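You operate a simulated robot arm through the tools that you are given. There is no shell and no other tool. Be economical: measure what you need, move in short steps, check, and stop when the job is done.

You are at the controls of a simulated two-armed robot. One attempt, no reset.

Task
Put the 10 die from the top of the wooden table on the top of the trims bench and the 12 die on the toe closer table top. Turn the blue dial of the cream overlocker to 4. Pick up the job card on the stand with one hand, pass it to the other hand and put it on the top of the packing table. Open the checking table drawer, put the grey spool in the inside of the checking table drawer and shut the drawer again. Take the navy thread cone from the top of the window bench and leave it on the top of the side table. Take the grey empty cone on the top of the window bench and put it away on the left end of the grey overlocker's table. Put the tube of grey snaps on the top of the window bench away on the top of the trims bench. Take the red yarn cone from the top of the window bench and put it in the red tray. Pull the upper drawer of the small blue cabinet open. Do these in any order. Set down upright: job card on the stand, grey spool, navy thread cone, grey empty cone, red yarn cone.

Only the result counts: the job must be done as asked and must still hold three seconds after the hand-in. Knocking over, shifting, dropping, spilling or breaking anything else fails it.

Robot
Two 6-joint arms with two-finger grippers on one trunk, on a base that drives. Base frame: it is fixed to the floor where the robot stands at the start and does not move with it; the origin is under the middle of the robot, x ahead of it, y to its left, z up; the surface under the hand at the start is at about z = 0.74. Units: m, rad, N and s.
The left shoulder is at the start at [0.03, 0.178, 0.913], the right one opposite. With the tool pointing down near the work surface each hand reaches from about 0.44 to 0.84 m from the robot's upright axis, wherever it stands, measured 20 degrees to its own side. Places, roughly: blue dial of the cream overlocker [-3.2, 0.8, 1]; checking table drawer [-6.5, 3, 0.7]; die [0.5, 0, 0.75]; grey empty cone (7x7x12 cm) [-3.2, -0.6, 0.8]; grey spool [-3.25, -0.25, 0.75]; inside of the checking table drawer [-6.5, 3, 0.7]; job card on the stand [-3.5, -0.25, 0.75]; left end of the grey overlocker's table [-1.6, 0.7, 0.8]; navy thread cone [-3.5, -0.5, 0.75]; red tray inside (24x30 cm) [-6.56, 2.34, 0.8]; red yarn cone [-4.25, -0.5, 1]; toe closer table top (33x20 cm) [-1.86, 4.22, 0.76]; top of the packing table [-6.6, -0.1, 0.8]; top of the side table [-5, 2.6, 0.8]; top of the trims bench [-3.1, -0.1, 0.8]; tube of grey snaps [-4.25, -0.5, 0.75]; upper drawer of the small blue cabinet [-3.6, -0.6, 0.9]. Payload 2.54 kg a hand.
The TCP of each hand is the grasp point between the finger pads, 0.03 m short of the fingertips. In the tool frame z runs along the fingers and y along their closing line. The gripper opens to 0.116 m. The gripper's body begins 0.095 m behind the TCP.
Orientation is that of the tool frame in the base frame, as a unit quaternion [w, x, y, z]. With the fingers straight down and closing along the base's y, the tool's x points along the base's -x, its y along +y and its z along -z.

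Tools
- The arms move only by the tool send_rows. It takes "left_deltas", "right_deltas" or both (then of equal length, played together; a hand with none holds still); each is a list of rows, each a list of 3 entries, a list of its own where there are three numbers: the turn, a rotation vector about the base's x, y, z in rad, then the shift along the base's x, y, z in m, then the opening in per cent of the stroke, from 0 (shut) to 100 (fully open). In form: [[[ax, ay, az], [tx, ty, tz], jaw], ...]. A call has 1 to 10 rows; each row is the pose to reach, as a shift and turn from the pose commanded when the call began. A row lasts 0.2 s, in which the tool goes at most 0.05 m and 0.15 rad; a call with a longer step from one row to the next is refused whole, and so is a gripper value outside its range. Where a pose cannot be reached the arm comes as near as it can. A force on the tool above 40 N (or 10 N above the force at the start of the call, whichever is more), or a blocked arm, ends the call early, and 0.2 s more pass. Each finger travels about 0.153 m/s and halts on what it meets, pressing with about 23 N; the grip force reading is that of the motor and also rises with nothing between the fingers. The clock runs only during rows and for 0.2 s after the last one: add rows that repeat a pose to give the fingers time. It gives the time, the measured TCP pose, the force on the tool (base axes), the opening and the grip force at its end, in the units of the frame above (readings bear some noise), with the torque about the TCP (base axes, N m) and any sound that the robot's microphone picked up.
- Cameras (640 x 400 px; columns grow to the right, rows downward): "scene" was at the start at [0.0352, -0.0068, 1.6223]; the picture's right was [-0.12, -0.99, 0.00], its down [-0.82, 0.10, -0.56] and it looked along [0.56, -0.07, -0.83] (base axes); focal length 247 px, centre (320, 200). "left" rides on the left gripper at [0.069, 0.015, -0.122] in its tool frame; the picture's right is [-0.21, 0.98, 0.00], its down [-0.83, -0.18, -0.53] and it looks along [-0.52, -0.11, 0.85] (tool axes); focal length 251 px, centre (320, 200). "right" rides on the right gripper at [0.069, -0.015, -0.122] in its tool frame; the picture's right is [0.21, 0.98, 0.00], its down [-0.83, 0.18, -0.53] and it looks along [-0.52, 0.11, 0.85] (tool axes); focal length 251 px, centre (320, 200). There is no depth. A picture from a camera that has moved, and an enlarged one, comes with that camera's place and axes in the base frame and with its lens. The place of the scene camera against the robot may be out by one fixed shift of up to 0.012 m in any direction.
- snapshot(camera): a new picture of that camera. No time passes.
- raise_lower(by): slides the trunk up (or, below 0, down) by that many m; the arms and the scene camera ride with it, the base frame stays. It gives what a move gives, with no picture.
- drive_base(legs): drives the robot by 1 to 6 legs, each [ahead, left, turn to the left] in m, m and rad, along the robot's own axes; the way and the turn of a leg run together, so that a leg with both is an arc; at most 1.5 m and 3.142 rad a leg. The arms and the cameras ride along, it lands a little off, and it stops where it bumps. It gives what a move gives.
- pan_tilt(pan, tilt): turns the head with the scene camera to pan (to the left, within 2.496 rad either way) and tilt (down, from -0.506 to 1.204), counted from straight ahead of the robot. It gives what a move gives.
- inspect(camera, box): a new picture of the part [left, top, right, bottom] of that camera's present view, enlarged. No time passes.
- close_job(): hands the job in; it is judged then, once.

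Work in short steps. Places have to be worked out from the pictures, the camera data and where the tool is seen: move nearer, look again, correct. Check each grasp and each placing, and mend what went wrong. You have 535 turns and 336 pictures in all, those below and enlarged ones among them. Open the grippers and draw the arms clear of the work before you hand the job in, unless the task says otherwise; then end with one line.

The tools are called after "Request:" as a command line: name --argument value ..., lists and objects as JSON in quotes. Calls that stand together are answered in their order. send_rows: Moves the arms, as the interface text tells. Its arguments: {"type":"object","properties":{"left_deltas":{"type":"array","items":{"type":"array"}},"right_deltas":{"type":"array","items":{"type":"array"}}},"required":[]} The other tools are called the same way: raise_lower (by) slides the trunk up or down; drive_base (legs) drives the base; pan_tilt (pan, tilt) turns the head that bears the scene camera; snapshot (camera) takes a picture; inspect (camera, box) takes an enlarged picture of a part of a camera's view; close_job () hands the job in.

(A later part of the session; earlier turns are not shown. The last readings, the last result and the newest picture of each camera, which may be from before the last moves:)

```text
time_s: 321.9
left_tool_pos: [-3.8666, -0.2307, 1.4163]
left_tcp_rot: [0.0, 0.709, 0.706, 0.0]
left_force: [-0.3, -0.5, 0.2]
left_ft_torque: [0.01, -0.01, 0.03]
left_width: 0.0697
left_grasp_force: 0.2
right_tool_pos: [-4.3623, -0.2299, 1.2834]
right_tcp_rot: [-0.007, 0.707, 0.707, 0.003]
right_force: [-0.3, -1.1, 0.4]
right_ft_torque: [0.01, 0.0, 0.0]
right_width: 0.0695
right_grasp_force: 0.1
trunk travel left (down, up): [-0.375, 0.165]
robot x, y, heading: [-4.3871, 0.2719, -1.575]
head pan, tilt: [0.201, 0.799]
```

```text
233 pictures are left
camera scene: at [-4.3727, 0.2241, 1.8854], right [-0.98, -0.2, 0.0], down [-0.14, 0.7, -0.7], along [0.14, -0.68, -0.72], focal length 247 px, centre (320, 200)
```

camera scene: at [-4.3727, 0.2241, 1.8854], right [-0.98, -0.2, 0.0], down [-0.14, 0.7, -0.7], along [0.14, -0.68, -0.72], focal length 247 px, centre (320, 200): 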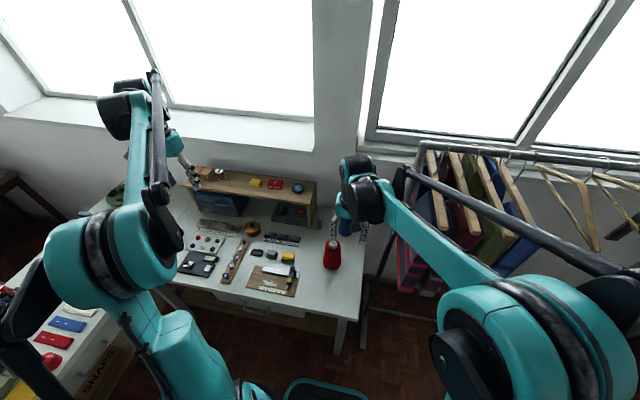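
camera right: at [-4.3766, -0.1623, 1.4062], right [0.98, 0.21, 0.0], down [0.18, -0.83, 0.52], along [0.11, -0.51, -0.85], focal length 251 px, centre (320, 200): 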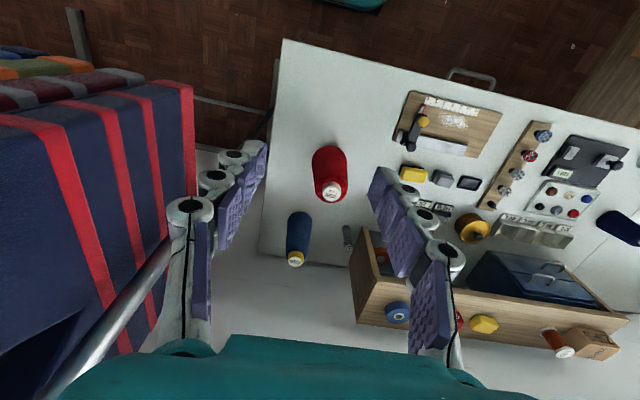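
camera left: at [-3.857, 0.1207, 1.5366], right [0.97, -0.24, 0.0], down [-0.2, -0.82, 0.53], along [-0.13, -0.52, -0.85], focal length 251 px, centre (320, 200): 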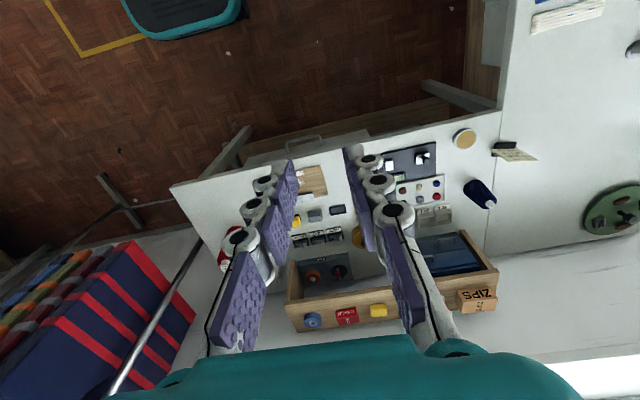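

The tube stands at about (−4.205,−0.60), 3 cm west of the arch leg, so I must close along y there. I strafe 0.28 east, and turn the right hand +90° about z.

Request:
drive_base --legs '[[0, 0.28, 0]]'

Request:
send_rows --right_deltas '[[[0, 0, 0.15], [0, 0, 0], 50], [[0, 0, 0.3], [0, 0, 0], 50], [[0, 0, 0.45], [0, 0, 0], 50], [[0, 0, 0.6], [0, 0, 0], 50], [[0, 0, 0.75], [0, 0, 0], 50], [[0, 0, 0.9], [0, 0, 0], 50], [[0, 0, 1.05], [0, 0, 0], 50], [[0, 0, 1.2], [0, 0, 0], 50], [[0, 0, 1.35], [0, 0, 0], 50], [[0, 0, 1.5], [0, 0, 0], 50]]'

Request:
snapshot --camera "right"

```text
time_s: 323.8
left_tool_pos: [-3.592, -0.2297, 1.4149]
left_tcp_rot: [0.0, 0.708, 0.707, 0.0]
left_force: [-0.6, 0.7, 1.2]
left_ft_torque: [0.0, 0.0, -0.02]
left_width: 0.0696
left_grasp_force: 0.1
right_tool_pos: [-4.0879, -0.2297, 1.2838]
right_tcp_rot: [-0.007, 0.708, 0.707, 0.004]
right_force: [0.3, -0.5, -0.2]
right_ft_torque: [0.03, -0.05, 0.02]
right_width: 0.0693
right_grasp_force: 0.0
trunk travel left (down, up): [-0.375, 0.165]
robot x, y, heading: [-4.1072, 0.2752, -1.57]
head pan, tilt: [0.201, 0.799]
```

```text
time_s: 326.0
left_tool_pos: [-3.5912, -0.2315, 1.4137]
left_tcp_rot: [-0.001, 0.708, 0.706, 0.0]
left_force: [0.2, 0.3, 0.3]
left_ft_torque: [0.01, -0.01, 0.02]
left_width: 0.0694
left_grasp_force: 0.1
right_tool_pos: [-4.0869, -0.2309, 1.2823]
right_tcp_rot: [-0.008, 0.034, 0.999, -0.002]
right_force: [0.9, 1.0, -0.4]
right_ft_torque: [0.01, -0.06, 0.01]
right_width: 0.0579
right_grasp_force: 0.1
trunk travel left (down, up): [-0.375, 0.165]
robot x, y, heading: [-4.1083, 0.2716, -1.575]
head pan, tilt: [0.201, 0.799]
```

```text
232 pictures are left
camera right: at [-4.155, -0.2406, 1.4058], right [-0.15, 0.99, 0.0], down [0.84, 0.13, 0.52], along [0.51, 0.08, -0.85], focal length 251 px, centre (320, 200)
```

right: 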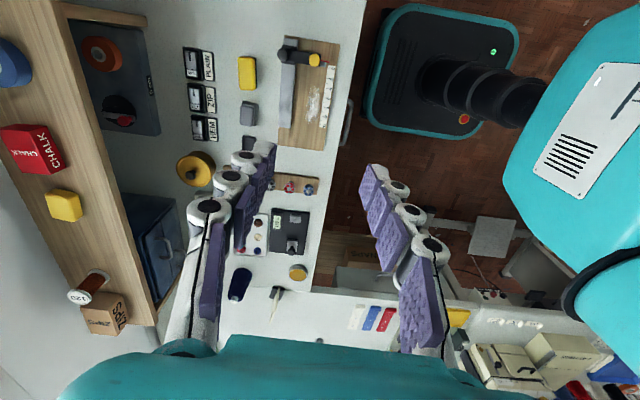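

I move the right hand over the tube's neighbourhood and look.

Request:
send_rows --right_deltas '[[[0, 0, 0.03], [-0.017, -0.039, -0.01], 40], [[0, 0, 0.07], [-0.034, -0.078, -0.02], 40], [[0, 0, 0.07], [-0.051, -0.117, -0.03], 40], [[0, 0, 0.07], [-0.068, -0.156, -0.04], 40], [[0, 0, 0.07], [-0.085, -0.195, -0.05], 40], [[0, 0, 0.07], [-0.102, -0.234, -0.06], 40], [[0, 0, 0.07], [-0.12, -0.27, -0.07], 40]]'

Request:
snapshot --camera "right"

```text
time_s: 327.6
left_tool_pos: [-3.5922, -0.2327, 1.4152]
left_tcp_rot: [-0.001, 0.71, 0.705, 0.001]
left_force: [-0.1, -0.4, 0.4]
left_ft_torque: [0.08, -0.02, 0.02]
left_width: 0.0695
left_grasp_force: 0.1
right_tool_pos: [-4.2075, -0.5011, 1.2125]
right_tcp_rot: [-0.007, 0.001, 1.0, -0.002]
right_force: [-0.1, 0.1, -0.4]
right_ft_torque: [0.04, -0.01, 0.01]
right_width: 0.046
right_grasp_force: 0.0
trunk travel left (down, up): [-0.375, 0.165]
robot x, y, heading: [-4.1112, 0.2711, -1.572]
head pan, tilt: [0.201, 0.799]
```

```text
231 pictures are left
camera right: at [-4.2749, -0.5153, 1.3354], right [-0.21, 0.98, 0.0], down [0.83, 0.18, 0.52], along [0.51, 0.11, -0.85], focal length 251 px, centre (320, 200)
```

right: 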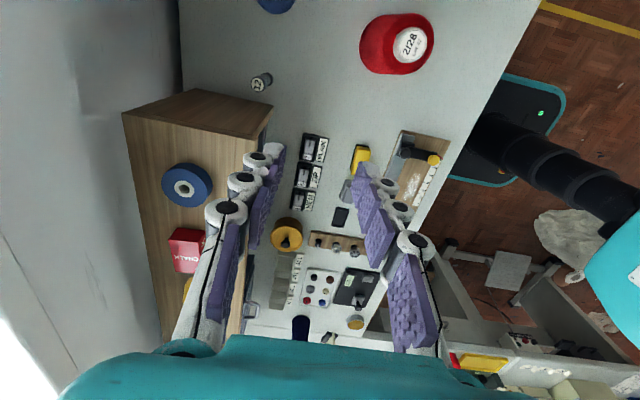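

Tube at (−4.204,−0.604), arch leg at x=−4.15. It's slightly beyond reach, so I drive 0.1 ahead (hand rides above the arch), then recheck.

Request:
drive_base --legs '[[0.1, 0, 0]]'

Request:
snapshot --camera "right"

```text
time_s: 328.7
left_tool_pos: [-3.592, -0.3306, 1.4153]
left_tcp_rot: [0.0, 0.708, 0.706, 0.001]
left_force: [0.0, -0.3, 0.1]
left_ft_torque: [0.03, 0.0, 0.0]
left_width: 0.0692
left_grasp_force: 0.0
right_tool_pos: [-4.2065, -0.598, 1.2141]
right_tcp_rot: [-0.007, 0.0, 1.0, -0.002]
right_force: [-0.7, -0.7, -0.7]
right_ft_torque: [0.02, -0.03, 0.02]
right_width: 0.0465
right_grasp_force: 0.1
trunk travel left (down, up): [-0.375, 0.165]
robot x, y, heading: [-4.1081, 0.1691, -1.569]
head pan, tilt: [0.201, 0.799]
```

```text
230 pictures are left
camera right: at [-4.2732, -0.6126, 1.3365], right [-0.21, 0.98, 0.0], down [0.83, 0.18, 0.52], along [0.51, 0.11, -0.85], focal length 251 px, centre (320, 200)
```

right: 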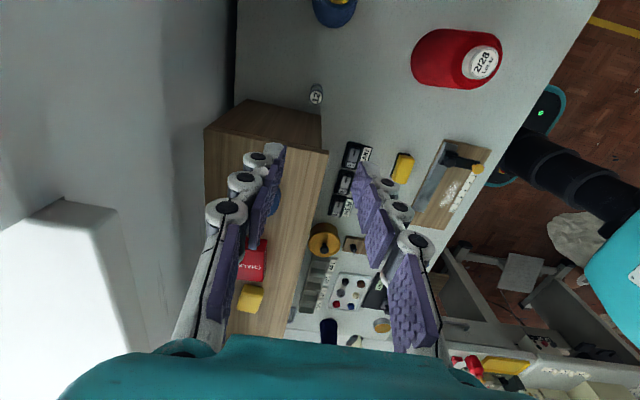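

Tube confirmed at (−4.204,−0.604). I lower the hand by 0.2 first.

Request:
send_rows --right_deltas '[[[0, 0, 0], [0.003, -0.006, -0.04], 40], [[0, 0, 0], [0.003, -0.006, -0.08], 40], [[0, 0, 0], [0.003, -0.006, -0.12], 40], [[0, 0, 0], [0.003, -0.006, -0.16], 40], [[0, 0, 0], [0.003, -0.006, -0.2], 40], [[0, 0, 0], [0.003, -0.006, -0.24], 40]]'

Request:
snapshot --camera "right"

```text
time_s: 330.1
left_tool_pos: [-3.5911, -0.3307, 1.4157]
left_tcp_rot: [-0.001, 0.708, 0.706, 0.0]
left_force: [0.1, -0.1, 0.1]
left_ft_torque: [-0.01, 0.03, -0.04]
left_width: 0.0693
left_grasp_force: 0.0
right_tool_pos: [-4.2061, -0.598, 0.9755]
right_tcp_rot: [-0.008, 0.001, 1.0, -0.003]
right_force: [0.3, 0.9, 0.0]
right_ft_torque: [-0.01, 0.01, 0.01]
right_width: 0.0465
right_grasp_force: 0.1
right hand out of reach, approached as far as the arm can: row 6
trunk travel left (down, up): [-0.375, 0.165]
robot x, y, heading: [-4.1086, 0.1706, -1.575]
head pan, tilt: [0.201, 0.799]
```

```text
229 pictures are left
camera right: at [-4.2727, -0.6134, 1.0987], right [-0.21, 0.98, 0.0], down [0.83, 0.18, 0.52], along [0.51, 0.11, -0.85], focal length 251 px, centre (320, 200)
```

right: 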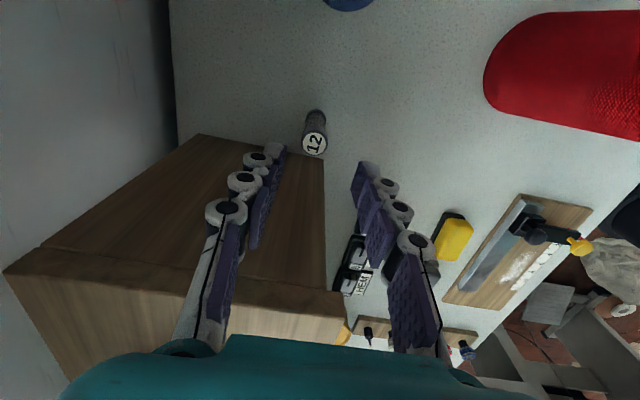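

At the arm's reach limit, but the tube is aligned; I use the trunk to descend 0.125.

Request:
raise_lower --by -0.125

Request:
snapshot --camera "right"

```text
time_s: 331.7
left_tool_pos: [-3.5912, -0.3278, 1.2898]
left_tcp_rot: [-0.001, 0.708, 0.706, 0.001]
left_force: [0.5, 0.5, 0.9]
left_ft_torque: [-0.01, -0.02, 0.0]
left_width: 0.0694
left_grasp_force: 0.2
right_tool_pos: [-4.2064, -0.5981, 0.8521]
right_tcp_rot: [-0.007, 0.001, 1.0, -0.002]
right_force: [0.1, -0.1, 0.1]
right_ft_torque: [-0.02, -0.03, 0.02]
right_width: 0.0463
right_grasp_force: 0.0
trunk travel left (down, up): [-0.25, 0.29]
robot x, y, heading: [-4.1096, 0.1711, -1.571]
head pan, tilt: [0.201, 0.799]
```

```text
228 pictures are left
camera right: at [-4.2727, -0.613, 0.9747], right [-0.21, 0.98, 0.0], down [0.83, 0.18, 0.52], along [0.51, 0.11, -0.85], focal length 251 px, centre (320, 200)
```

right: 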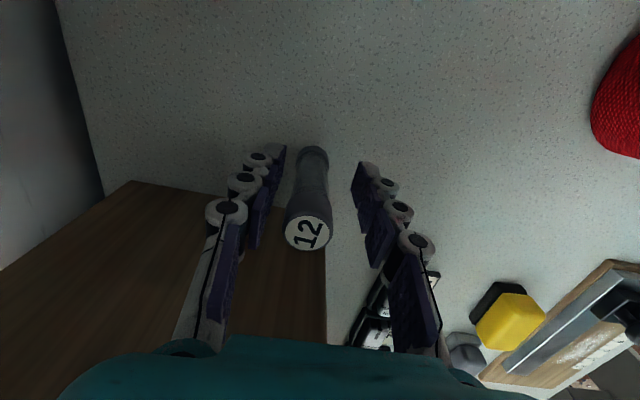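

The grey tube is between the fingers. Close.

Request:
send_rows --right_deltas '[[[0, 0, 0], [0, 0, 0], 25], [[0, 0, 0], [0, 0, 0], 5], [[0, 0, 0], [0, 0, 0], 0], [[0, 0, 0], [0, 0, 0], 0]]'

```text
time_s: 332.7
left_tool_pos: [-3.5911, -0.3302, 1.2908]
left_tcp_rot: [0.0, 0.708, 0.707, -0.001]
left_force: [-0.2, 0.2, -0.2]
left_ft_torque: [0.01, 0.0, 0.0]
left_width: 0.0697
left_grasp_force: 0.1
right_tool_pos: [-4.2054, -0.6001, 0.8507]
right_tcp_rot: [-0.008, 0.0, 1.0, -0.003]
right_force: [-0.9, 0.2, 0.1]
right_ft_torque: [-0.01, -0.02, 0.04]
right_width: 0.0225
right_grasp_force: 23.1
trunk travel left (down, up): [-0.25, 0.29]
robot x, y, heading: [-4.1076, 0.17, -1.575]
head pan, tilt: [0.201, 0.799]
```

Tube gripped (2.25 cm). Lift with the trunk, then pull the hand back.

Request:
raise_lower --by 0.29

Request:
send_rows --left_deltas '[[[0, 0, 0], [0, 0.03, 0], 60], [[0, 0, 0], [0, 0.06, 0], 60], [[0, 0, 0], [0, 0.09, 0], 60], [[0, 0, 0], [0, 0.09, 0], 60], [[0, 0, 0], [0, 0.09, 0], 60], [[0, 0, 0], [0, 0.09, 0], 60]]' --right_deltas '[[[0, 0, 0], [0, 0.045, 0.01], 0], [[0, 0, 0], [0, 0.09, 0.02], 0], [[0, 0, 0], [0, 0.135, 0.03], 0], [[0, 0, 0], [0, 0.18, 0.04], 0], [[0, 0, 0], [0, 0.225, 0.05], 0], [[0, 0, 0], [0, 0.26, 0.06], 0]]'

Request:
snapshot --camera "right"

Request:
snapshot --camera "left"

```text
time_s: 335.6
left_tool_pos: [-3.5915, -0.3307, 1.5813]
left_tcp_rot: [0.0, 0.708, 0.706, 0.0]
left_force: [0.3, -1.1, 0.4]
left_ft_torque: [-0.02, -0.01, 0.0]
left_width: 0.0697
left_grasp_force: 0.0
right_tool_pos: [-4.2053, -0.599, 1.1405]
right_tcp_rot: [-0.009, 0.0, 1.0, -0.003]
right_force: [-0.3, 0.1, -0.1]
right_ft_torque: [-0.03, 0.0, -0.02]
right_width: 0.0224
right_grasp_force: 22.8
trunk travel left (down, up): [-0.54, 0.0]
robot x, y, heading: [-4.1063, 0.1729, -1.57]
head pan, tilt: [0.201, 0.799]
```

```text
time_s: 337.0
left_tool_pos: [-3.5912, -0.2369, 1.5817]
left_tcp_rot: [0.0, 0.708, 0.707, -0.001]
left_force: [-0.1, 0.3, 0.0]
left_ft_torque: [-0.06, 0.01, 0.0]
left_width: 0.0694
left_grasp_force: 0.1
right_tool_pos: [-4.2047, -0.3376, 1.2007]
right_tcp_rot: [-0.008, 0.0, 1.0, -0.004]
right_force: [-0.3, 0.2, -0.8]
right_ft_torque: [-0.05, 0.0, -0.04]
right_width: 0.0225
right_grasp_force: 23.6
trunk travel left (down, up): [-0.54, 0.0]
robot x, y, heading: [-4.1068, 0.1707, -1.573]
head pan, tilt: [0.201, 0.799]
```

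```text
227 pictures are left
camera right: at [-4.2725, -0.3517, 1.324], right [-0.21, 0.98, 0.0], down [0.83, 0.19, 0.52], along [0.51, 0.11, -0.85], focal length 251 px, centre (320, 200)
```

right: 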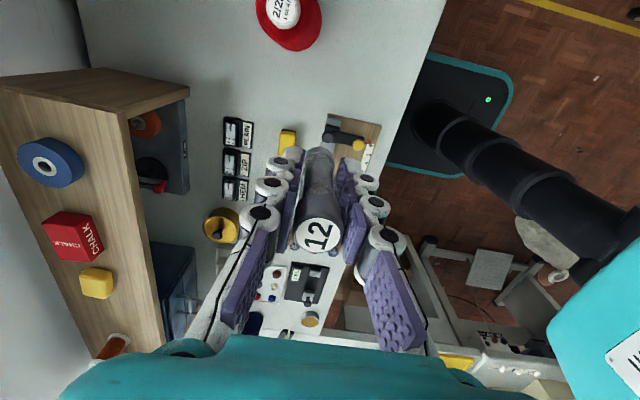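

```text
226 pictures are left
camera left: at [-3.5753, -0.1684, 1.703], right [0.98, -0.22, 0.0], down [-0.18, -0.82, 0.53], along [-0.12, -0.52, -0.84], focal length 251 px, centre (320, 200)
```

left: 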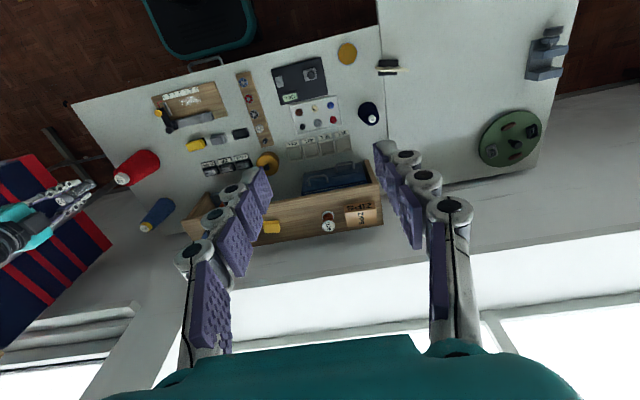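

Tube held upright. I back off, shift east into the nook and turn left to face the trims bench.

Request:
drive_base --legs '[[-0.22, 0, 0], [0, 0.22, 0], [0, 0, 0.95]]'

Request:
pan_tilt --pan 0.0 --tilt 0.9

Request:
snapshot --camera "scene"

```text
time_s: 342.4
left_tool_pos: [-3.2526, 0.5873, 1.5811]
left_tcp_rot: [0.0, 0.299, 0.954, 0.0]
left_force: [0.2, 0.9, -0.2]
left_ft_torque: [0.02, -0.02, -0.02]
left_width: 0.0696
left_grasp_force: 0.0
right_tool_pos: [-3.5192, 0.0218, 1.2005]
right_tcp_rot: [-0.005, -0.464, 0.886, -0.006]
right_force: [-0.1, -0.3, -0.2]
right_ft_torque: [-0.03, -0.02, -0.01]
right_width: 0.0227
right_grasp_force: 23.0
trunk travel left (down, up): [-0.54, 0.0]
robot x, y, heading: [-3.8883, 0.3922, -0.606]
head pan, tilt: [0.201, 0.799]
```

```text
time_s: 343.2
left_tool_pos: [-3.2524, 0.5857, 1.5811]
left_tcp_rot: [0.0, 0.299, 0.954, 0.0]
left_force: [0.3, -0.8, 0.0]
left_ft_torque: [-0.01, -0.01, 0.0]
left_width: 0.0696
left_grasp_force: 0.0
right_tool_pos: [-3.5216, 0.0236, 1.1996]
right_tcp_rot: [-0.005, -0.464, 0.886, -0.007]
right_force: [0.2, 0.5, -0.6]
right_ft_torque: [0.0, -0.02, -0.01]
right_width: 0.0222
right_grasp_force: 22.3
trunk travel left (down, up): [-0.54, 0.0]
robot x, y, heading: [-3.8871, 0.3947, -0.607]
head pan, tilt: [0.0, 0.901]
```

```text
225 pictures are left
camera scene: at [-3.8532, 0.3698, 2.0425], right [-0.57, -0.82, 0.0], down [-0.64, 0.45, -0.62], along [0.51, -0.35, -0.78], focal length 247 px, centre (320, 200)
```

scene: 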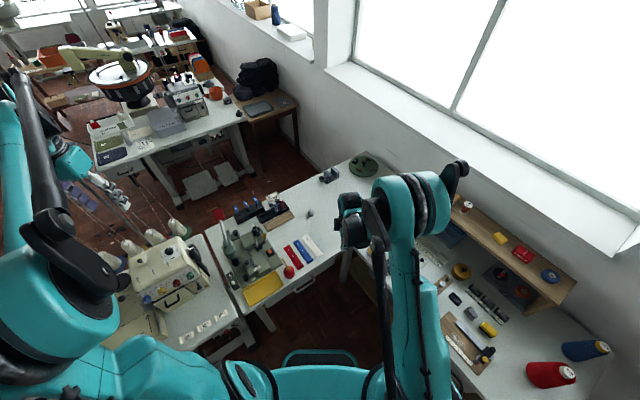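

The bench free area is beyond the card. I drive 5 cm ahead and move the right hand toward (−3.27,−0.13).

Request:
drive_base --legs '[[0.05, 0, 0]]'

Request:
send_rows --right_deltas '[[[0, 0, 0], [0.035, -0.021, 0], 0], [[0, 0, 0], [0.07, -0.042, 0], 0], [[0, 0, 0], [0.105, -0.063, 0], 0], [[0, 0, 0], [0.14, -0.084, 0], 0], [[0, 0, 0], [0.175, -0.105, 0], 0], [[0, 0, 0], [0.21, -0.125, 0], 0]]'

Request:
snapshot --camera "right"

```text
time_s: 344.1
left_tool_pos: [-3.2208, 0.5634, 1.5835]
left_tcp_rot: [0.002, 0.298, 0.954, -0.001]
left_force: [-1.3, 0.7, 0.1]
left_ft_torque: [-0.06, -0.1, 0.01]
left_width: 0.0694
left_grasp_force: 0.0
right_tool_pos: [-3.4857, -0.0001, 1.2013]
right_tcp_rot: [-0.004, -0.464, 0.886, -0.009]
right_force: [-1.3, 1.3, 0.1]
right_ft_torque: [-0.04, -0.1, 0.02]
right_width: 0.0226
right_grasp_force: 22.9
trunk travel left (down, up): [-0.54, 0.0]
robot x, y, heading: [-3.8449, 0.3696, -0.606]
head pan, tilt: [0.0, 0.901]
```

```text
time_s: 345.5
left_tool_pos: [-3.21, 0.5565, 1.5805]
left_tcp_rot: [0.0, 0.299, 0.954, 0.0]
left_force: [0.2, -0.6, -0.6]
left_ft_torque: [0.05, 0.03, 0.01]
left_width: 0.0698
left_grasp_force: 0.0
right_tool_pos: [-3.2689, -0.1307, 1.2]
right_tcp_rot: [-0.006, -0.465, 0.885, -0.006]
right_force: [0.8, 0.3, -0.9]
right_ft_torque: [-0.01, 0.02, 0.0]
right_width: 0.0227
right_grasp_force: 23.2
trunk travel left (down, up): [-0.54, 0.0]
robot x, y, heading: [-3.845, 0.3674, -0.601]
head pan, tilt: [0.0, 0.901]
```

```text
224 pictures are left
camera right: at [-3.2944, -0.1941, 1.3221], right [-0.93, 0.38, 0.0], down [0.32, 0.79, 0.52], along [0.2, 0.48, -0.85], focal length 251 px, centre (320, 200)
```

right: 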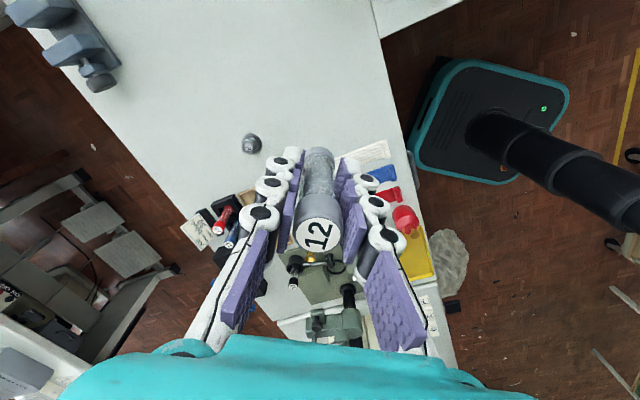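

The spot below is bare bench. Lower the trunk 0.15, then the arm.

Request:
raise_lower --by -0.15

Request:
send_rows --right_deltas '[[[0, 0, 0], [0, 0, -0.04], 0], [[0, 0, 0], [0, 0, -0.08], 0], [[0, 0, 0], [0, 0, -0.12], 0], [[0, 0, 0], [0, 0, -0.16], 0], [[0, 0, 0], [0, 0, -0.18], 0]]'

Request:
snapshot --camera "right"

```text
time_s: 347.2
left_tool_pos: [-3.2133, 0.5597, 1.4313]
left_tcp_rot: [-0.001, 0.298, 0.955, 0.0]
left_force: [-0.1, 0.1, 0.8]
left_ft_torque: [0.03, -0.04, 0.0]
left_width: 0.0695
left_grasp_force: 0.1
right_tool_pos: [-3.2716, -0.1289, 1.052]
right_tcp_rot: [-0.005, -0.464, 0.886, -0.006]
right_force: [0.1, 0.0, -0.3]
right_ft_torque: [0.0, -0.02, 0.02]
right_width: 0.0227
right_grasp_force: 22.5
trunk travel left (down, up): [-0.39, 0.15]
robot x, y, heading: [-3.8435, 0.3613, -0.609]
head pan, tilt: [0.0, 0.901]
```

```text
time_s: 348.4
left_tool_pos: [-3.2125, 0.5589, 1.4321]
left_tcp_rot: [0.0, 0.299, 0.954, 0.0]
left_force: [-0.3, 0.2, 0.4]
left_ft_torque: [0.01, 0.01, 0.0]
left_width: 0.0695
left_grasp_force: 0.0
right_tool_pos: [-3.3066, -0.1119, 0.9135]
right_tcp_rot: [-0.005, -0.464, 0.886, -0.007]
right_force: [0.5, -0.2, -0.3]
right_ft_torque: [-0.03, 0.01, -0.01]
right_width: 0.0225
right_grasp_force: 24.1
right hand out of reach, approached as far as the arm can: row 3, 4, 5
trunk travel left (down, up): [-0.39, 0.15]
robot x, y, heading: [-3.8454, 0.3671, -0.603]
head pan, tilt: [0.0, 0.901]
```

```text
223 pictures are left
camera right: at [-3.3324, -0.1754, 1.0367], right [-0.93, 0.38, 0.0], down [0.32, 0.79, 0.52], along [0.2, 0.48, -0.85], focal length 251 px, centre (320, 200)
```

right: 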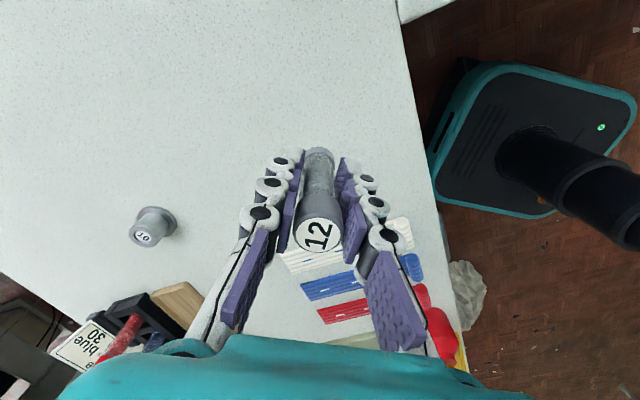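

The hand settled at (−3.307,−0.112), still bare bench. I descend the rest with the trunk.

Request:
raise_lower --by -0.05

Request:
snapshot --camera "right"

```text
time_s: 349.4
left_tool_pos: [-3.2132, 0.5578, 1.381]
left_tcp_rot: [-0.001, 0.299, 0.954, 0.0]
left_force: [0.1, 0.0, -0.3]
left_ft_torque: [0.01, 0.03, 0.02]
left_width: 0.0699
left_grasp_force: 0.2
right_tool_pos: [-3.3054, -0.1129, 0.8638]
right_tcp_rot: [-0.005, -0.464, 0.886, -0.006]
right_force: [-0.4, 0.0, -1.3]
right_ft_torque: [0.02, -0.01, 0.0]
right_width: 0.0224
right_grasp_force: 23.0
trunk travel left (down, up): [-0.34, 0.2]
robot x, y, heading: [-3.8469, 0.3658, -0.606]
head pan, tilt: [0.0, 0.901]
```

```text
222 pictures are left
camera right: at [-3.3324, -0.1754, 0.9872], right [-0.93, 0.38, 0.0], down [0.32, 0.79, 0.52], along [0.2, 0.48, -0.85], focal length 251 px, centre (320, 200)
```

right: 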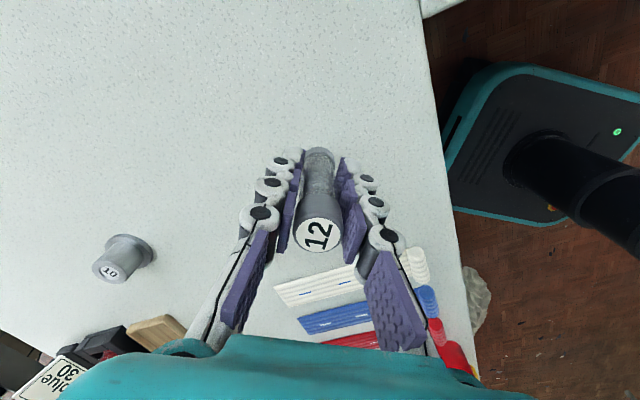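

Nearly down; lower another 12 mm.

Request:
raise_lower --by -0.012

```text
time_s: 349.9
left_tool_pos: [-3.2134, 0.558, 1.3702]
left_tcp_rot: [0.0, 0.298, 0.955, 0.0]
left_force: [0.0, 0.3, -0.3]
left_ft_torque: [0.02, -0.02, 0.01]
left_width: 0.0697
left_grasp_force: 0.1
right_tool_pos: [-3.3069, -0.1121, 0.8516]
right_tcp_rot: [-0.005, -0.464, 0.886, -0.007]
right_force: [-0.2, 0.7, 0.6]
right_ft_torque: [-0.01, 0.04, 0.01]
right_width: 0.0226
right_grasp_force: 22.9
trunk travel left (down, up): [-0.328, 0.212]
robot x, y, heading: [-3.8451, 0.3629, -0.607]
head pan, tilt: [0.0, 0.901]
```

Request:
raise_lower --by -0.005

```text
time_s: 350.5
left_tool_pos: [-3.2147, 0.5586, 1.3642]
left_tcp_rot: [0.0, 0.299, 0.954, -0.001]
left_force: [-0.4, -0.8, -0.6]
left_ft_torque: [0.01, 0.01, 0.02]
left_width: 0.0695
left_grasp_force: 0.0
right_tool_pos: [-3.3063, -0.1118, 0.848]
right_tcp_rot: [-0.005, -0.464, 0.886, -0.007]
right_force: [1.1, -1.3, 15.5]
right_ft_torque: [-0.02, -0.07, -0.04]
right_width: 0.0228
right_grasp_force: 22.9
trunk travel left (down, up): [-0.323, 0.217]
robot x, y, heading: [-3.8417, 0.3652, -0.604]
head pan, tilt: [0.0, 0.901]
```

Contact (15 N). Open gently, then rise.

Request:
send_rows --right_deltas '[[[0, 0, 0], [0, 0, 0], 22], [[0, 0, 0], [0, 0, 0], 35], [[0, 0, 0], [0, 0, 0], 50], [[0, 0, 0], [0, 0, 0], 50]]'

Request:
raise_lower --by 0.21

Request:
snapshot --camera "right"

```text
time_s: 351.5
left_tool_pos: [-3.2137, 0.5583, 1.3637]
left_tcp_rot: [0.0, 0.298, 0.954, 0.0]
left_force: [-0.9, 0.5, 0.4]
left_ft_torque: [-0.02, -0.02, 0.0]
left_width: 0.0694
left_grasp_force: 0.1
right_tool_pos: [-3.3055, -0.1115, 0.8473]
right_tcp_rot: [-0.006, -0.465, 0.885, -0.005]
right_force: [-0.4, -0.3, -1.1]
right_ft_torque: [-0.02, 0.0, 0.01]
right_width: 0.0577
right_grasp_force: 0.0
trunk travel left (down, up): [-0.323, 0.217]
robot x, y, heading: [-3.846, 0.3662, -0.604]
head pan, tilt: [0.0, 0.901]
```

```text
time_s: 353.7
left_tool_pos: [-3.2131, 0.5587, 1.5754]
left_tcp_rot: [-0.001, 0.299, 0.954, 0.0]
left_force: [-0.2, 0.3, -0.3]
left_ft_torque: [0.02, 0.01, 0.04]
left_width: 0.0694
left_grasp_force: 0.0
right_tool_pos: [-3.3058, -0.1116, 1.0558]
right_tcp_rot: [-0.005, -0.465, 0.885, -0.007]
right_force: [-0.2, -0.4, 0.0]
right_ft_torque: [-0.01, 0.01, -0.01]
right_width: 0.0579
right_grasp_force: 0.0
trunk travel left (down, up): [-0.533, 0.007]
robot x, y, heading: [-3.8444, 0.3628, -0.605]
head pan, tilt: [0.0, 0.901]
```

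```text
221 pictures are left
camera right: at [-3.3322, -0.1754, 1.1798], right [-0.93, 0.38, 0.0], down [0.32, 0.79, 0.52], along [0.2, 0.48, -0.85], focal length 251 px, centre (320, 200)
```

right: 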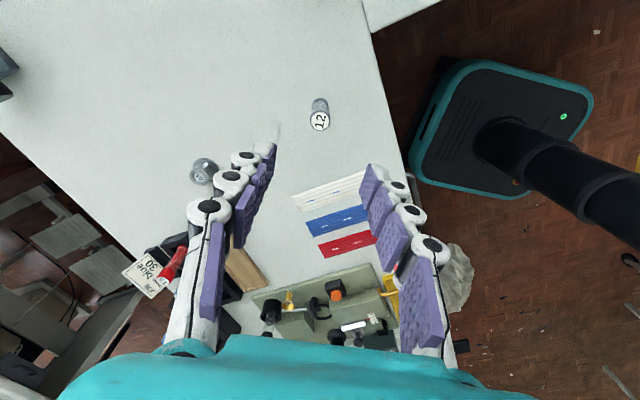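

The tube stands on the trims bench. Now I look at the cream overlocker's dials.

Request:
pan_tilt --pan 0.95 --tilt 0.9

Request:
snapshot --camera "scene"

Request:
snapshot --camera "left"

```text
time_s: 355.0
left_tool_pos: [-3.2131, 0.559, 1.5751]
left_tcp_rot: [0.0, 0.298, 0.955, 0.0]
left_force: [0.1, -0.1, -0.5]
left_ft_torque: [-0.02, 0.0, -0.01]
left_width: 0.0697
left_grasp_force: 0.0
right_tool_pos: [-3.3063, -0.112, 1.0569]
right_tcp_rot: [-0.006, -0.464, 0.886, -0.007]
right_force: [-1.0, -0.3, 0.9]
right_ft_torque: [0.01, 0.02, 0.01]
right_width: 0.0582
right_grasp_force: 0.1
trunk travel left (down, up): [-0.533, 0.007]
robot x, y, heading: [-3.8466, 0.3658, -0.607]
head pan, tilt: [0.949, 0.901]
```

```text
220 pictures are left
camera scene: at [-3.8045, 0.4102, 2.0354], right [0.34, -0.94, 0.0], down [-0.74, -0.26, -0.62], along [0.58, 0.21, -0.78], focal length 247 px, centre (320, 200)
```

scene: 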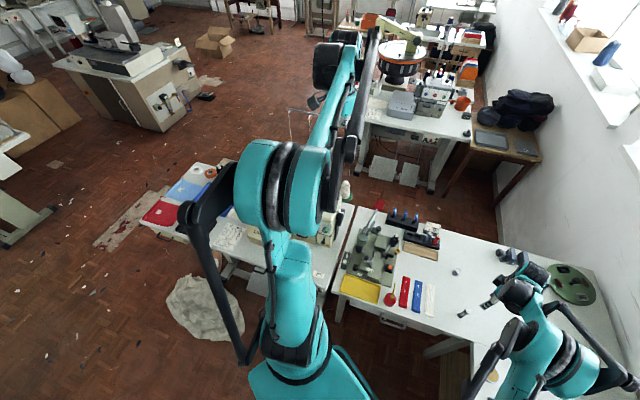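

```text
219 pictures are left
camera left: at [-3.2614, 0.6103, 1.6956], right [0.73, 0.68, 0.0], down [0.58, -0.62, 0.53], along [0.36, -0.39, -0.85], focal length 251 px, centre (320, 200)
```

left: 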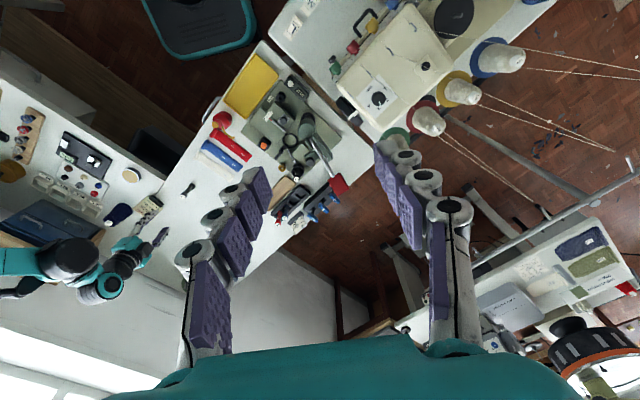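

The dials protrude on the west face (blue at y≈0.71). I draw both hands back toward the robot and move the base to face the dials squarely from the west.

Request:
send_rows --left_deltas '[[[0, 0, 0], [-0.035, 0.02, 0], 60], [[0, 0, 0], [-0.07, 0.04, 0], 60], [[0, 0, 0], [-0.105, 0.06, 0], 60], [[0, 0, 0], [-0.14, 0.08, 0], 60], [[0, 0, 0], [-0.175, 0.1, 0], 60]]' --right_deltas '[[[0, 0, 0], [0, 0, 0.04], 50], [[0, 0, 0], [-0.02, 0.015, 0.08], 40], [[0, 0, 0], [-0.05, 0.03, 0.11], 20], [[0, 0, 0], [-0.08, 0.05, 0.13], 20], [[0, 0, 0], [-0.11, 0.07, 0.15], 20]]'

Request:
drive_base --legs '[[-0.386, 0.199, 0], [0, 0, 0.607]]'

Request:
pan_tilt --pan 0.0 --tilt 0.7

Request:
snapshot --camera "scene"

```text
time_s: 356.2
left_tool_pos: [-3.3919, 0.6605, 1.5763]
left_tcp_rot: [0.0, 0.299, 0.954, 0.0]
left_force: [-0.2, -0.2, 0.0]
left_ft_torque: [-0.03, -0.07, 0.02]
left_width: 0.0696
left_grasp_force: 0.1
right_tool_pos: [-3.4183, -0.0408, 1.2092]
right_tcp_rot: [-0.005, -0.465, 0.885, -0.008]
right_force: [0.3, 0.9, -0.6]
right_ft_torque: [-0.04, -0.03, -0.01]
right_width: 0.0232
right_grasp_force: 0.1
trunk travel left (down, up): [-0.533, 0.007]
robot x, y, heading: [-3.8458, 0.3712, -0.611]
head pan, tilt: [0.949, 0.901]
```

```text
time_s: 360.5
left_tool_pos: [-3.84, 1.2512, 1.5762]
left_tcp_rot: [-0.001, 0.001, 1.0, -0.001]
left_force: [-0.1, 0.9, -0.7]
left_ft_torque: [-0.01, -0.03, 0.01]
left_width: 0.0695
left_grasp_force: 0.1
right_tool_pos: [-3.4633, 0.6571, 1.2066]
right_tcp_rot: [-0.003, -0.706, 0.708, -0.008]
right_force: [0.4, -0.6, 0.2]
right_ft_torque: [0.02, 0.0, 0.02]
right_width: 0.0232
right_grasp_force: 0.1
trunk travel left (down, up): [-0.533, 0.007]
robot x, y, heading: [-4.0518, 0.7465, -0.003]
head pan, tilt: [0.949, 0.901]
```

```text
time_s: 361.7
left_tool_pos: [-3.8408, 1.2503, 1.5749]
left_tcp_rot: [0.0, 0.001, 1.0, 0.0]
left_force: [0.0, 0.0, 0.1]
left_ft_torque: [0.01, -0.02, -0.01]
left_width: 0.0697
left_grasp_force: 0.1
right_tool_pos: [-3.4633, 0.6582, 1.207]
right_tcp_rot: [-0.004, -0.707, 0.708, -0.008]
right_force: [-0.1, -0.4, 0.2]
right_ft_torque: [-0.01, 0.02, 0.0]
right_width: 0.0233
right_grasp_force: 0.1
trunk travel left (down, up): [-0.533, 0.007]
robot x, y, heading: [-4.0481, 0.75, -0.002]
head pan, tilt: [0.0, 0.7]
```

```text
218 pictures are left
camera scene: at [-4.0006, 0.7522, 2.0516], right [0.0, -1.0, 0.0], down [-0.64, 0.0, -0.76], along [0.76, 0.0, -0.64], focal length 247 px, centre (320, 200)
```

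scene: 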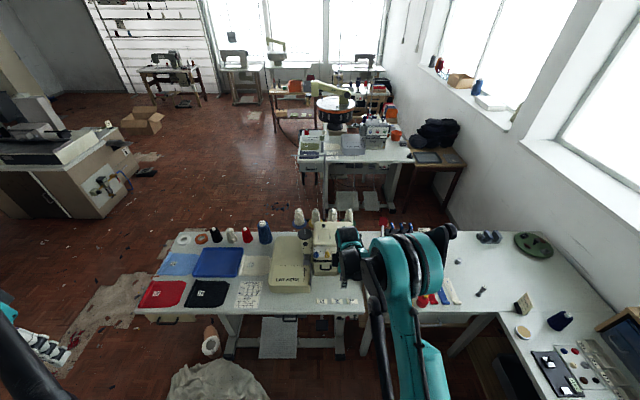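

The right hand hides the dials. I move it to the right (−y) and lower the trunk for a better view.

Request:
send_rows --right_deltas '[[[0, 0, 0], [0, -0.045, 0], 20], [[0, 0, 0], [0, -0.09, 0], 20], [[0, 0, 0], [0, -0.135, 0], 20], [[0, 0, 0], [-0.03, -0.17, 0], 20], [[0, 0, 0], [-0.06, -0.2, 0], 20], [[0, 0, 0], [-0.1, -0.22, 0], 20]]'

Request:
inspect --camera "scene" --box '[250, 180, 400, 310]'

```text
time_s: 363.1
left_tool_pos: [-3.8411, 1.2495, 1.5753]
left_tcp_rot: [0.0, 0.001, 1.0, 0.0]
left_force: [0.4, 0.0, 1.1]
left_ft_torque: [0.01, -0.03, -0.02]
left_width: 0.0696
left_grasp_force: 0.0
right_tool_pos: [-3.5651, 0.4389, 1.2083]
right_tcp_rot: [-0.003, -0.707, 0.707, -0.009]
right_force: [-0.5, -0.3, 0.0]
right_ft_torque: [0.0, -0.01, 0.02]
right_width: 0.0231
right_grasp_force: 0.2
trunk travel left (down, up): [-0.533, 0.007]
robot x, y, heading: [-4.0517, 0.7522, -0.003]
head pan, tilt: [0.0, 0.7]
```

```text
3.08 times, centred on (325, 245) of scene
camera zoom: at [-4.0026, 0.7515, 2.0517], right [0.0, -1.0, 0.0], down [-0.64, 0.0, -0.77], along [0.77, 0.0, -0.64], focal length 760 px, centre (305, 62)
```

zoom: 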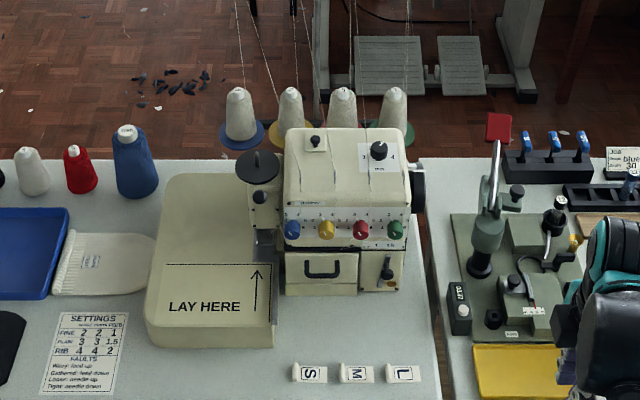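

Four dials: blue, yellow, red, green. I enlarge the blue one to read its scale.

Request:
inspect --camera "scene" --box '[305, 242, 355, 274]'

```text
12.50 times, centred on (330, 258) of scene
camera zoom: at [-4.0026, 0.7515, 2.0517], right [0.0, -1.0, 0.0], down [-0.64, 0.0, -0.77], along [0.77, 0.0, -0.64], focal length 3090 px, centre (195, -525)
```

zoom: 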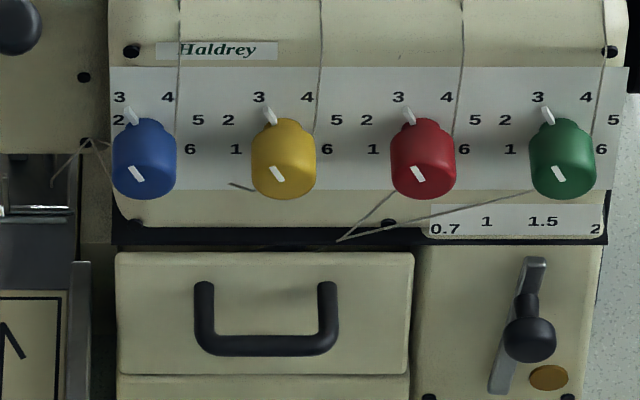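

The dial's marks 1–6 are 51.4° apart; pointer is at 3. I must turn it +0.9 rad clockwise. I reposition so the left arm faces the dial: right hand tucked back first, then base right 0.25 and ahead 0.1, trunk down.

Request:
send_rows --right_deltas '[[[0, 0, 0], [-0.04, 0, 0.02], 20], [[0, 0, 0], [-0.08, 0, 0.04], 20], [[0, 0, 0], [-0.12, 0, 0.06], 20], [[0, 0, 0], [-0.15, 0, 0.08], 20], [[0, 0, 0], [-0.16, 0, 0.12], 20]]'

Request:
drive_base --legs '[[0.08, -0.24, 0]]'

Request:
raise_lower --by -0.28

```text
time_s: 364.3
left_tool_pos: [-3.8426, 1.251, 1.5752]
left_tcp_rot: [0.001, 0.001, 1.0, -0.001]
left_force: [-0.6, 0.4, 0.0]
left_ft_torque: [-0.06, -0.05, -0.02]
left_width: 0.0694
left_grasp_force: 0.1
right_tool_pos: [-3.7261, 0.4399, 1.3269]
right_tcp_rot: [-0.002, -0.707, 0.707, -0.009]
right_force: [-0.5, 0.4, 0.1]
right_ft_torque: [-0.03, -0.04, 0.02]
right_width: 0.0234
right_grasp_force: 0.1
trunk travel left (down, up): [-0.533, 0.007]
robot x, y, heading: [-4.0536, 0.7507, 0.0]
head pan, tilt: [0.0, 0.7]
```

```text
time_s: 366.1
left_tool_pos: [-3.7625, 1.0115, 1.5763]
left_tcp_rot: [0.0, 0.0, 1.0, -0.001]
left_force: [-0.5, -0.4, 0.3]
left_ft_torque: [-0.02, 0.0, -0.01]
left_width: 0.0694
left_grasp_force: 0.1
right_tool_pos: [-3.6441, 0.2008, 1.327]
right_tcp_rot: [-0.003, -0.707, 0.707, -0.009]
right_force: [0.3, -0.9, 0.2]
right_ft_torque: [-0.03, 0.01, 0.01]
right_width: 0.0231
right_grasp_force: 0.0
trunk travel left (down, up): [-0.533, 0.007]
robot x, y, heading: [-3.9727, 0.5073, -0.0]
head pan, tilt: [0.0, 0.7]
```

```text
time_s: 369.0
left_tool_pos: [-3.762, 1.0113, 1.2959]
left_tcp_rot: [0.0, 0.001, 1.0, 0.0]
left_force: [-1.2, -0.1, -0.2]
left_ft_torque: [-0.02, 0.01, -0.03]
left_width: 0.0696
left_grasp_force: 0.0
right_tool_pos: [-3.6424, 0.199, 1.0466]
right_tcp_rot: [0.003, 0.707, -0.707, 0.008]
right_force: [-0.3, -0.1, 0.3]
right_ft_torque: [0.03, 0.01, 0.01]
right_width: 0.0232
right_grasp_force: 0.0
trunk travel left (down, up): [-0.253, 0.287]
robot x, y, heading: [-3.9732, 0.5064, -0.001]
head pan, tilt: [0.0, 0.7]
```

Now the left hand moves in front of the machine while tilting toward +x.

Request:
send_rows --left_deltas '[[[0, -0.1, 0], [0.03, -0.03, -0.01], 50], [[0, -0.2, 0], [0.06, -0.06, -0.02], 50], [[0, -0.3, 0], [0.09, -0.09, -0.03], 50], [[0, -0.4, 0], [0.12, -0.12, -0.04], 50], [[0, -0.5, 0], [0.15, -0.15, -0.05], 50], [[0, -0.6, 0], [0.18, -0.18, -0.06], 50], [[0, -0.7, 0], [0.21, -0.21, -0.07], 50], [[0, -0.8, 0], [0.24, -0.24, -0.08], 50]]'

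Request:
snapshot --camera "left"

```text
time_s: 370.8
left_tool_pos: [-3.5212, 0.7687, 1.2153]
left_tcp_rot: [0.39, 0.0, 0.921, 0.0]
left_force: [-0.3, 0.0, 0.3]
left_ft_torque: [0.02, 0.01, 0.01]
left_width: 0.058
left_grasp_force: 0.0
right_tool_pos: [-3.6412, 0.2003, 1.0462]
right_tcp_rot: [0.003, 0.707, -0.707, 0.008]
right_force: [0.1, -0.4, 1.2]
right_ft_torque: [0.02, 0.02, -0.02]
right_width: 0.0231
right_grasp_force: 0.0
trunk travel left (down, up): [-0.253, 0.287]
robot x, y, heading: [-3.9701, 0.5078, -0.002]
head pan, tilt: [0.0, 0.7]
```

```text
215 pictures are left
camera left: at [-3.6562, 0.7844, 1.2505], right [0.15, 0.98, 0.15], down [0.19, -0.18, 0.96], along [0.97, -0.11, -0.21], focal length 251 px, centre (320, 200)
```

left: 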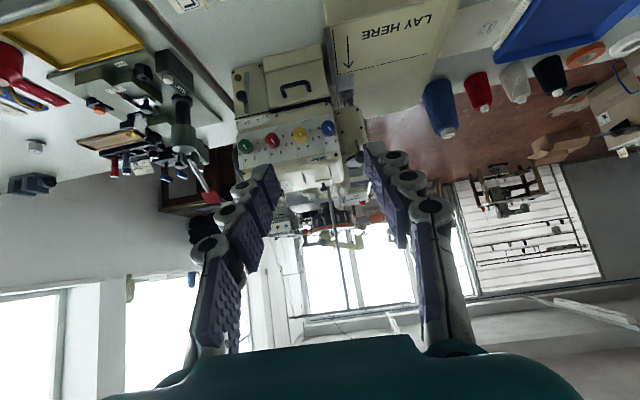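

Tilting works, and the dial is confirmed near (−3.2, 0.773, 1.0). I continue to nearly horizontal and approach to 12 cm.

Request:
send_rows --left_deltas '[[[0, -0.1, 0], [0.02, 0, -0.03], 45], [[0, -0.2, 0], [0.04, 0, -0.06], 45], [[0, -0.3, 0], [0.06, 0, -0.09], 45], [[0, -0.4, 0], [0.08, 0.001, -0.12], 45], [[0, -0.5, 0], [0.1, 0.002, -0.15], 45], [[0, -0.6, 0], [0.12, 0.003, -0.18], 45], [[0, -0.7, 0], [0.14, 0.003, -0.2], 45], [[0, -0.77, 0], [0.18, 0.003, -0.215], 45]]'

Request:
snapshot --camera "left"

```text
time_s: 372.6
left_tool_pos: [-3.2356, 0.7999, 1.0803]
left_tcp_rot: [0.705, 0.0, 0.71, -0.001]
left_force: [1.3, -0.5, 0.1]
left_ft_torque: [-0.04, -0.04, -0.03]
left_width: 0.0522
left_grasp_force: 0.1
left hand out of reach, approached as far as the arm can: row 4, 5, 6, 7, 8
right_tool_pos: [-3.6392, 0.1986, 1.0456]
right_tcp_rot: [0.003, 0.708, -0.706, 0.007]
right_force: [0.5, -0.9, -0.3]
right_ft_torque: [0.0, 0.06, -0.04]
right_width: 0.0231
right_grasp_force: 0.1
trunk travel left (down, up): [-0.253, 0.287]
robot x, y, heading: [-3.9737, 0.5086, -0.001]
head pan, tilt: [0.0, 0.7]
```

```text
214 pictures are left
camera left: at [-3.3586, 0.815, 1.0108], right [0.0, 0.98, 0.21], down [-0.53, -0.18, 0.83], along [0.85, -0.11, 0.52], focal length 251 px, centre (320, 200)
```

left: 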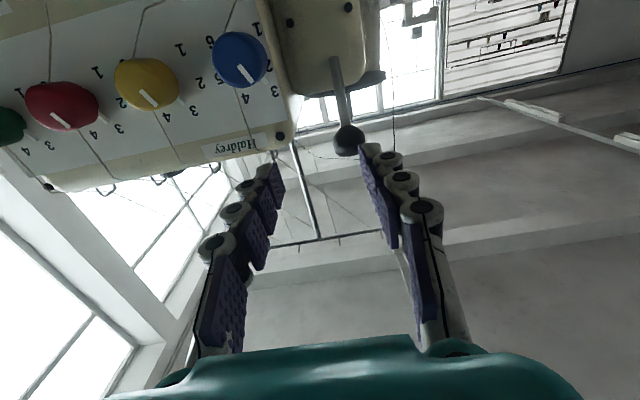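

The tool is horizontal but the arm has a minimum reach that pushed it forward. I back the base 0.13 so the dial lies comfortably farther out.

Request:
drive_base --legs '[[-0.13, 0, 0]]'

Request:
send_rows --left_deltas '[[[0, 0, 0], [0.01, -0.014, -0.04], 45], [[0, 0, 0], [0.02, -0.028, -0.08], 45]]'

Request:
snapshot --camera "left"

```text
time_s: 373.9
left_tool_pos: [-3.3706, 0.7988, 1.0827]
left_tcp_rot: [0.706, 0.0, 0.708, 0.0]
left_force: [-0.2, -0.1, 0.0]
left_ft_torque: [0.0, 0.03, 0.02]
left_width: 0.0523
left_grasp_force: 0.0
right_tool_pos: [-3.7725, 0.1991, 1.0468]
right_tcp_rot: [-0.002, -0.707, 0.708, -0.008]
right_force: [-0.7, -0.3, -0.3]
right_ft_torque: [-0.01, -0.05, 0.03]
right_width: 0.0229
right_grasp_force: 0.1
trunk travel left (down, up): [-0.253, 0.287]
robot x, y, heading: [-4.1011, 0.5115, 0.004]
head pan, tilt: [0.0, 0.7]
```

```text
time_s: 374.5
left_tool_pos: [-3.3258, 0.7759, 1.0104]
left_tcp_rot: [0.705, 0.0, 0.709, 0.0]
left_force: [0.5, -0.1, 0.1]
left_ft_torque: [-0.01, 0.0, -0.01]
left_width: 0.052
left_grasp_force: 0.0
left hand out of reach, approached as far as the arm can: row 1, 2
right_tool_pos: [-3.7722, 0.1995, 1.0462]
right_tcp_rot: [0.003, 0.707, -0.707, 0.008]
right_force: [-1.1, 0.4, -0.2]
right_ft_torque: [0.01, -0.01, 0.01]
right_width: 0.0231
right_grasp_force: 0.0
trunk travel left (down, up): [-0.253, 0.287]
robot x, y, heading: [-4.0967, 0.5094, -0.004]
head pan, tilt: [0.0, 0.7]
```

```text
213 pictures are left
camera left: at [-3.4483, 0.7918, 0.9396], right [0.0, 0.98, 0.21], down [-0.53, -0.18, 0.83], along [0.85, -0.12, 0.52], focal length 251 px, centre (320, 200)
```

left: 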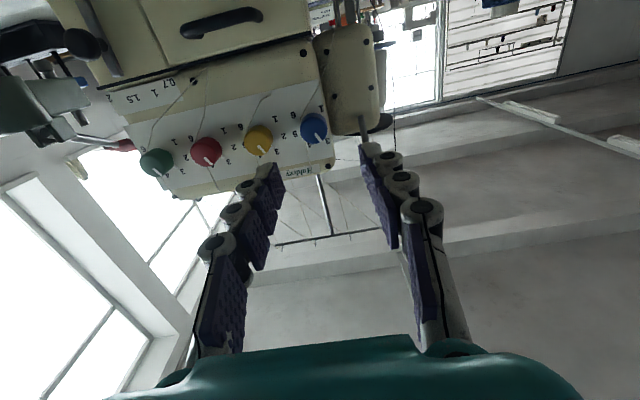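

Dial front is at about (−3.194, 0.769, 1.009); a ball lever sits at (−3.264, 0.819, 1.044), so I start with the hand rolled −1.05 rad about x and will turn from there to −0.15.

Request:
send_rows --left_deltas '[[[-0.15, 0, 0], [0, -0.002, 0], 45], [[-0.3, 0, 0], [0, -0.004, 0], 45], [[-0.45, 0, 0], [0, -0.006, 0], 45], [[-0.6, 0, 0], [0, -0.007, 0], 45], [[-0.75, 0, 0], [0, -0.007, 0], 45], [[-0.9, 0, 0], [0, -0.007, 0], 45], [[-1.05, 0, 0], [0, -0.007, 0], 45]]'

Request:
snapshot --camera "left"

```text
time_s: 376.1
left_tool_pos: [-3.3261, 0.7678, 1.0112]
left_tcp_rot: [0.61, -0.354, 0.613, -0.357]
left_force: [0.4, -0.4, 0.4]
left_ft_torque: [0.01, -0.06, -0.01]
left_width: 0.0522
left_grasp_force: 0.1
right_tool_pos: [-3.771, 0.199, 1.0464]
right_tcp_rot: [0.003, 0.708, -0.707, 0.008]
right_force: [0.9, 0.3, -0.2]
right_ft_torque: [-0.01, 0.0, -0.03]
right_width: 0.0234
right_grasp_force: 0.0
trunk travel left (down, up): [-0.253, 0.287]
robot x, y, heading: [-4.0984, 0.5093, 0.003]
head pan, tilt: [0.0, 0.7]
```

```text
212 pictures are left
camera left: at [-3.4482, 0.7164, 0.9639], right [0.0, 0.67, -0.74], down [-0.53, 0.63, 0.57], along [0.85, 0.39, 0.36], focal length 251 px, centre (320, 200)
```

left: 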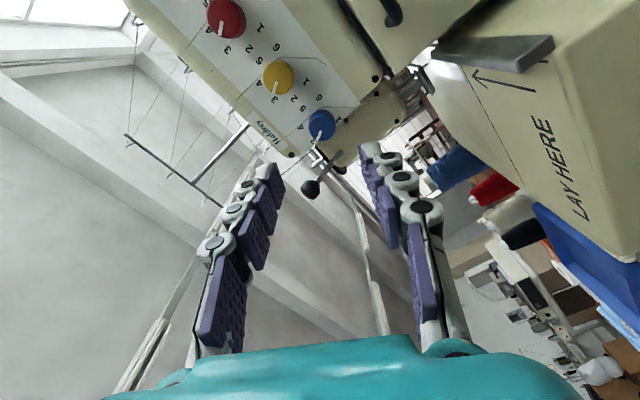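

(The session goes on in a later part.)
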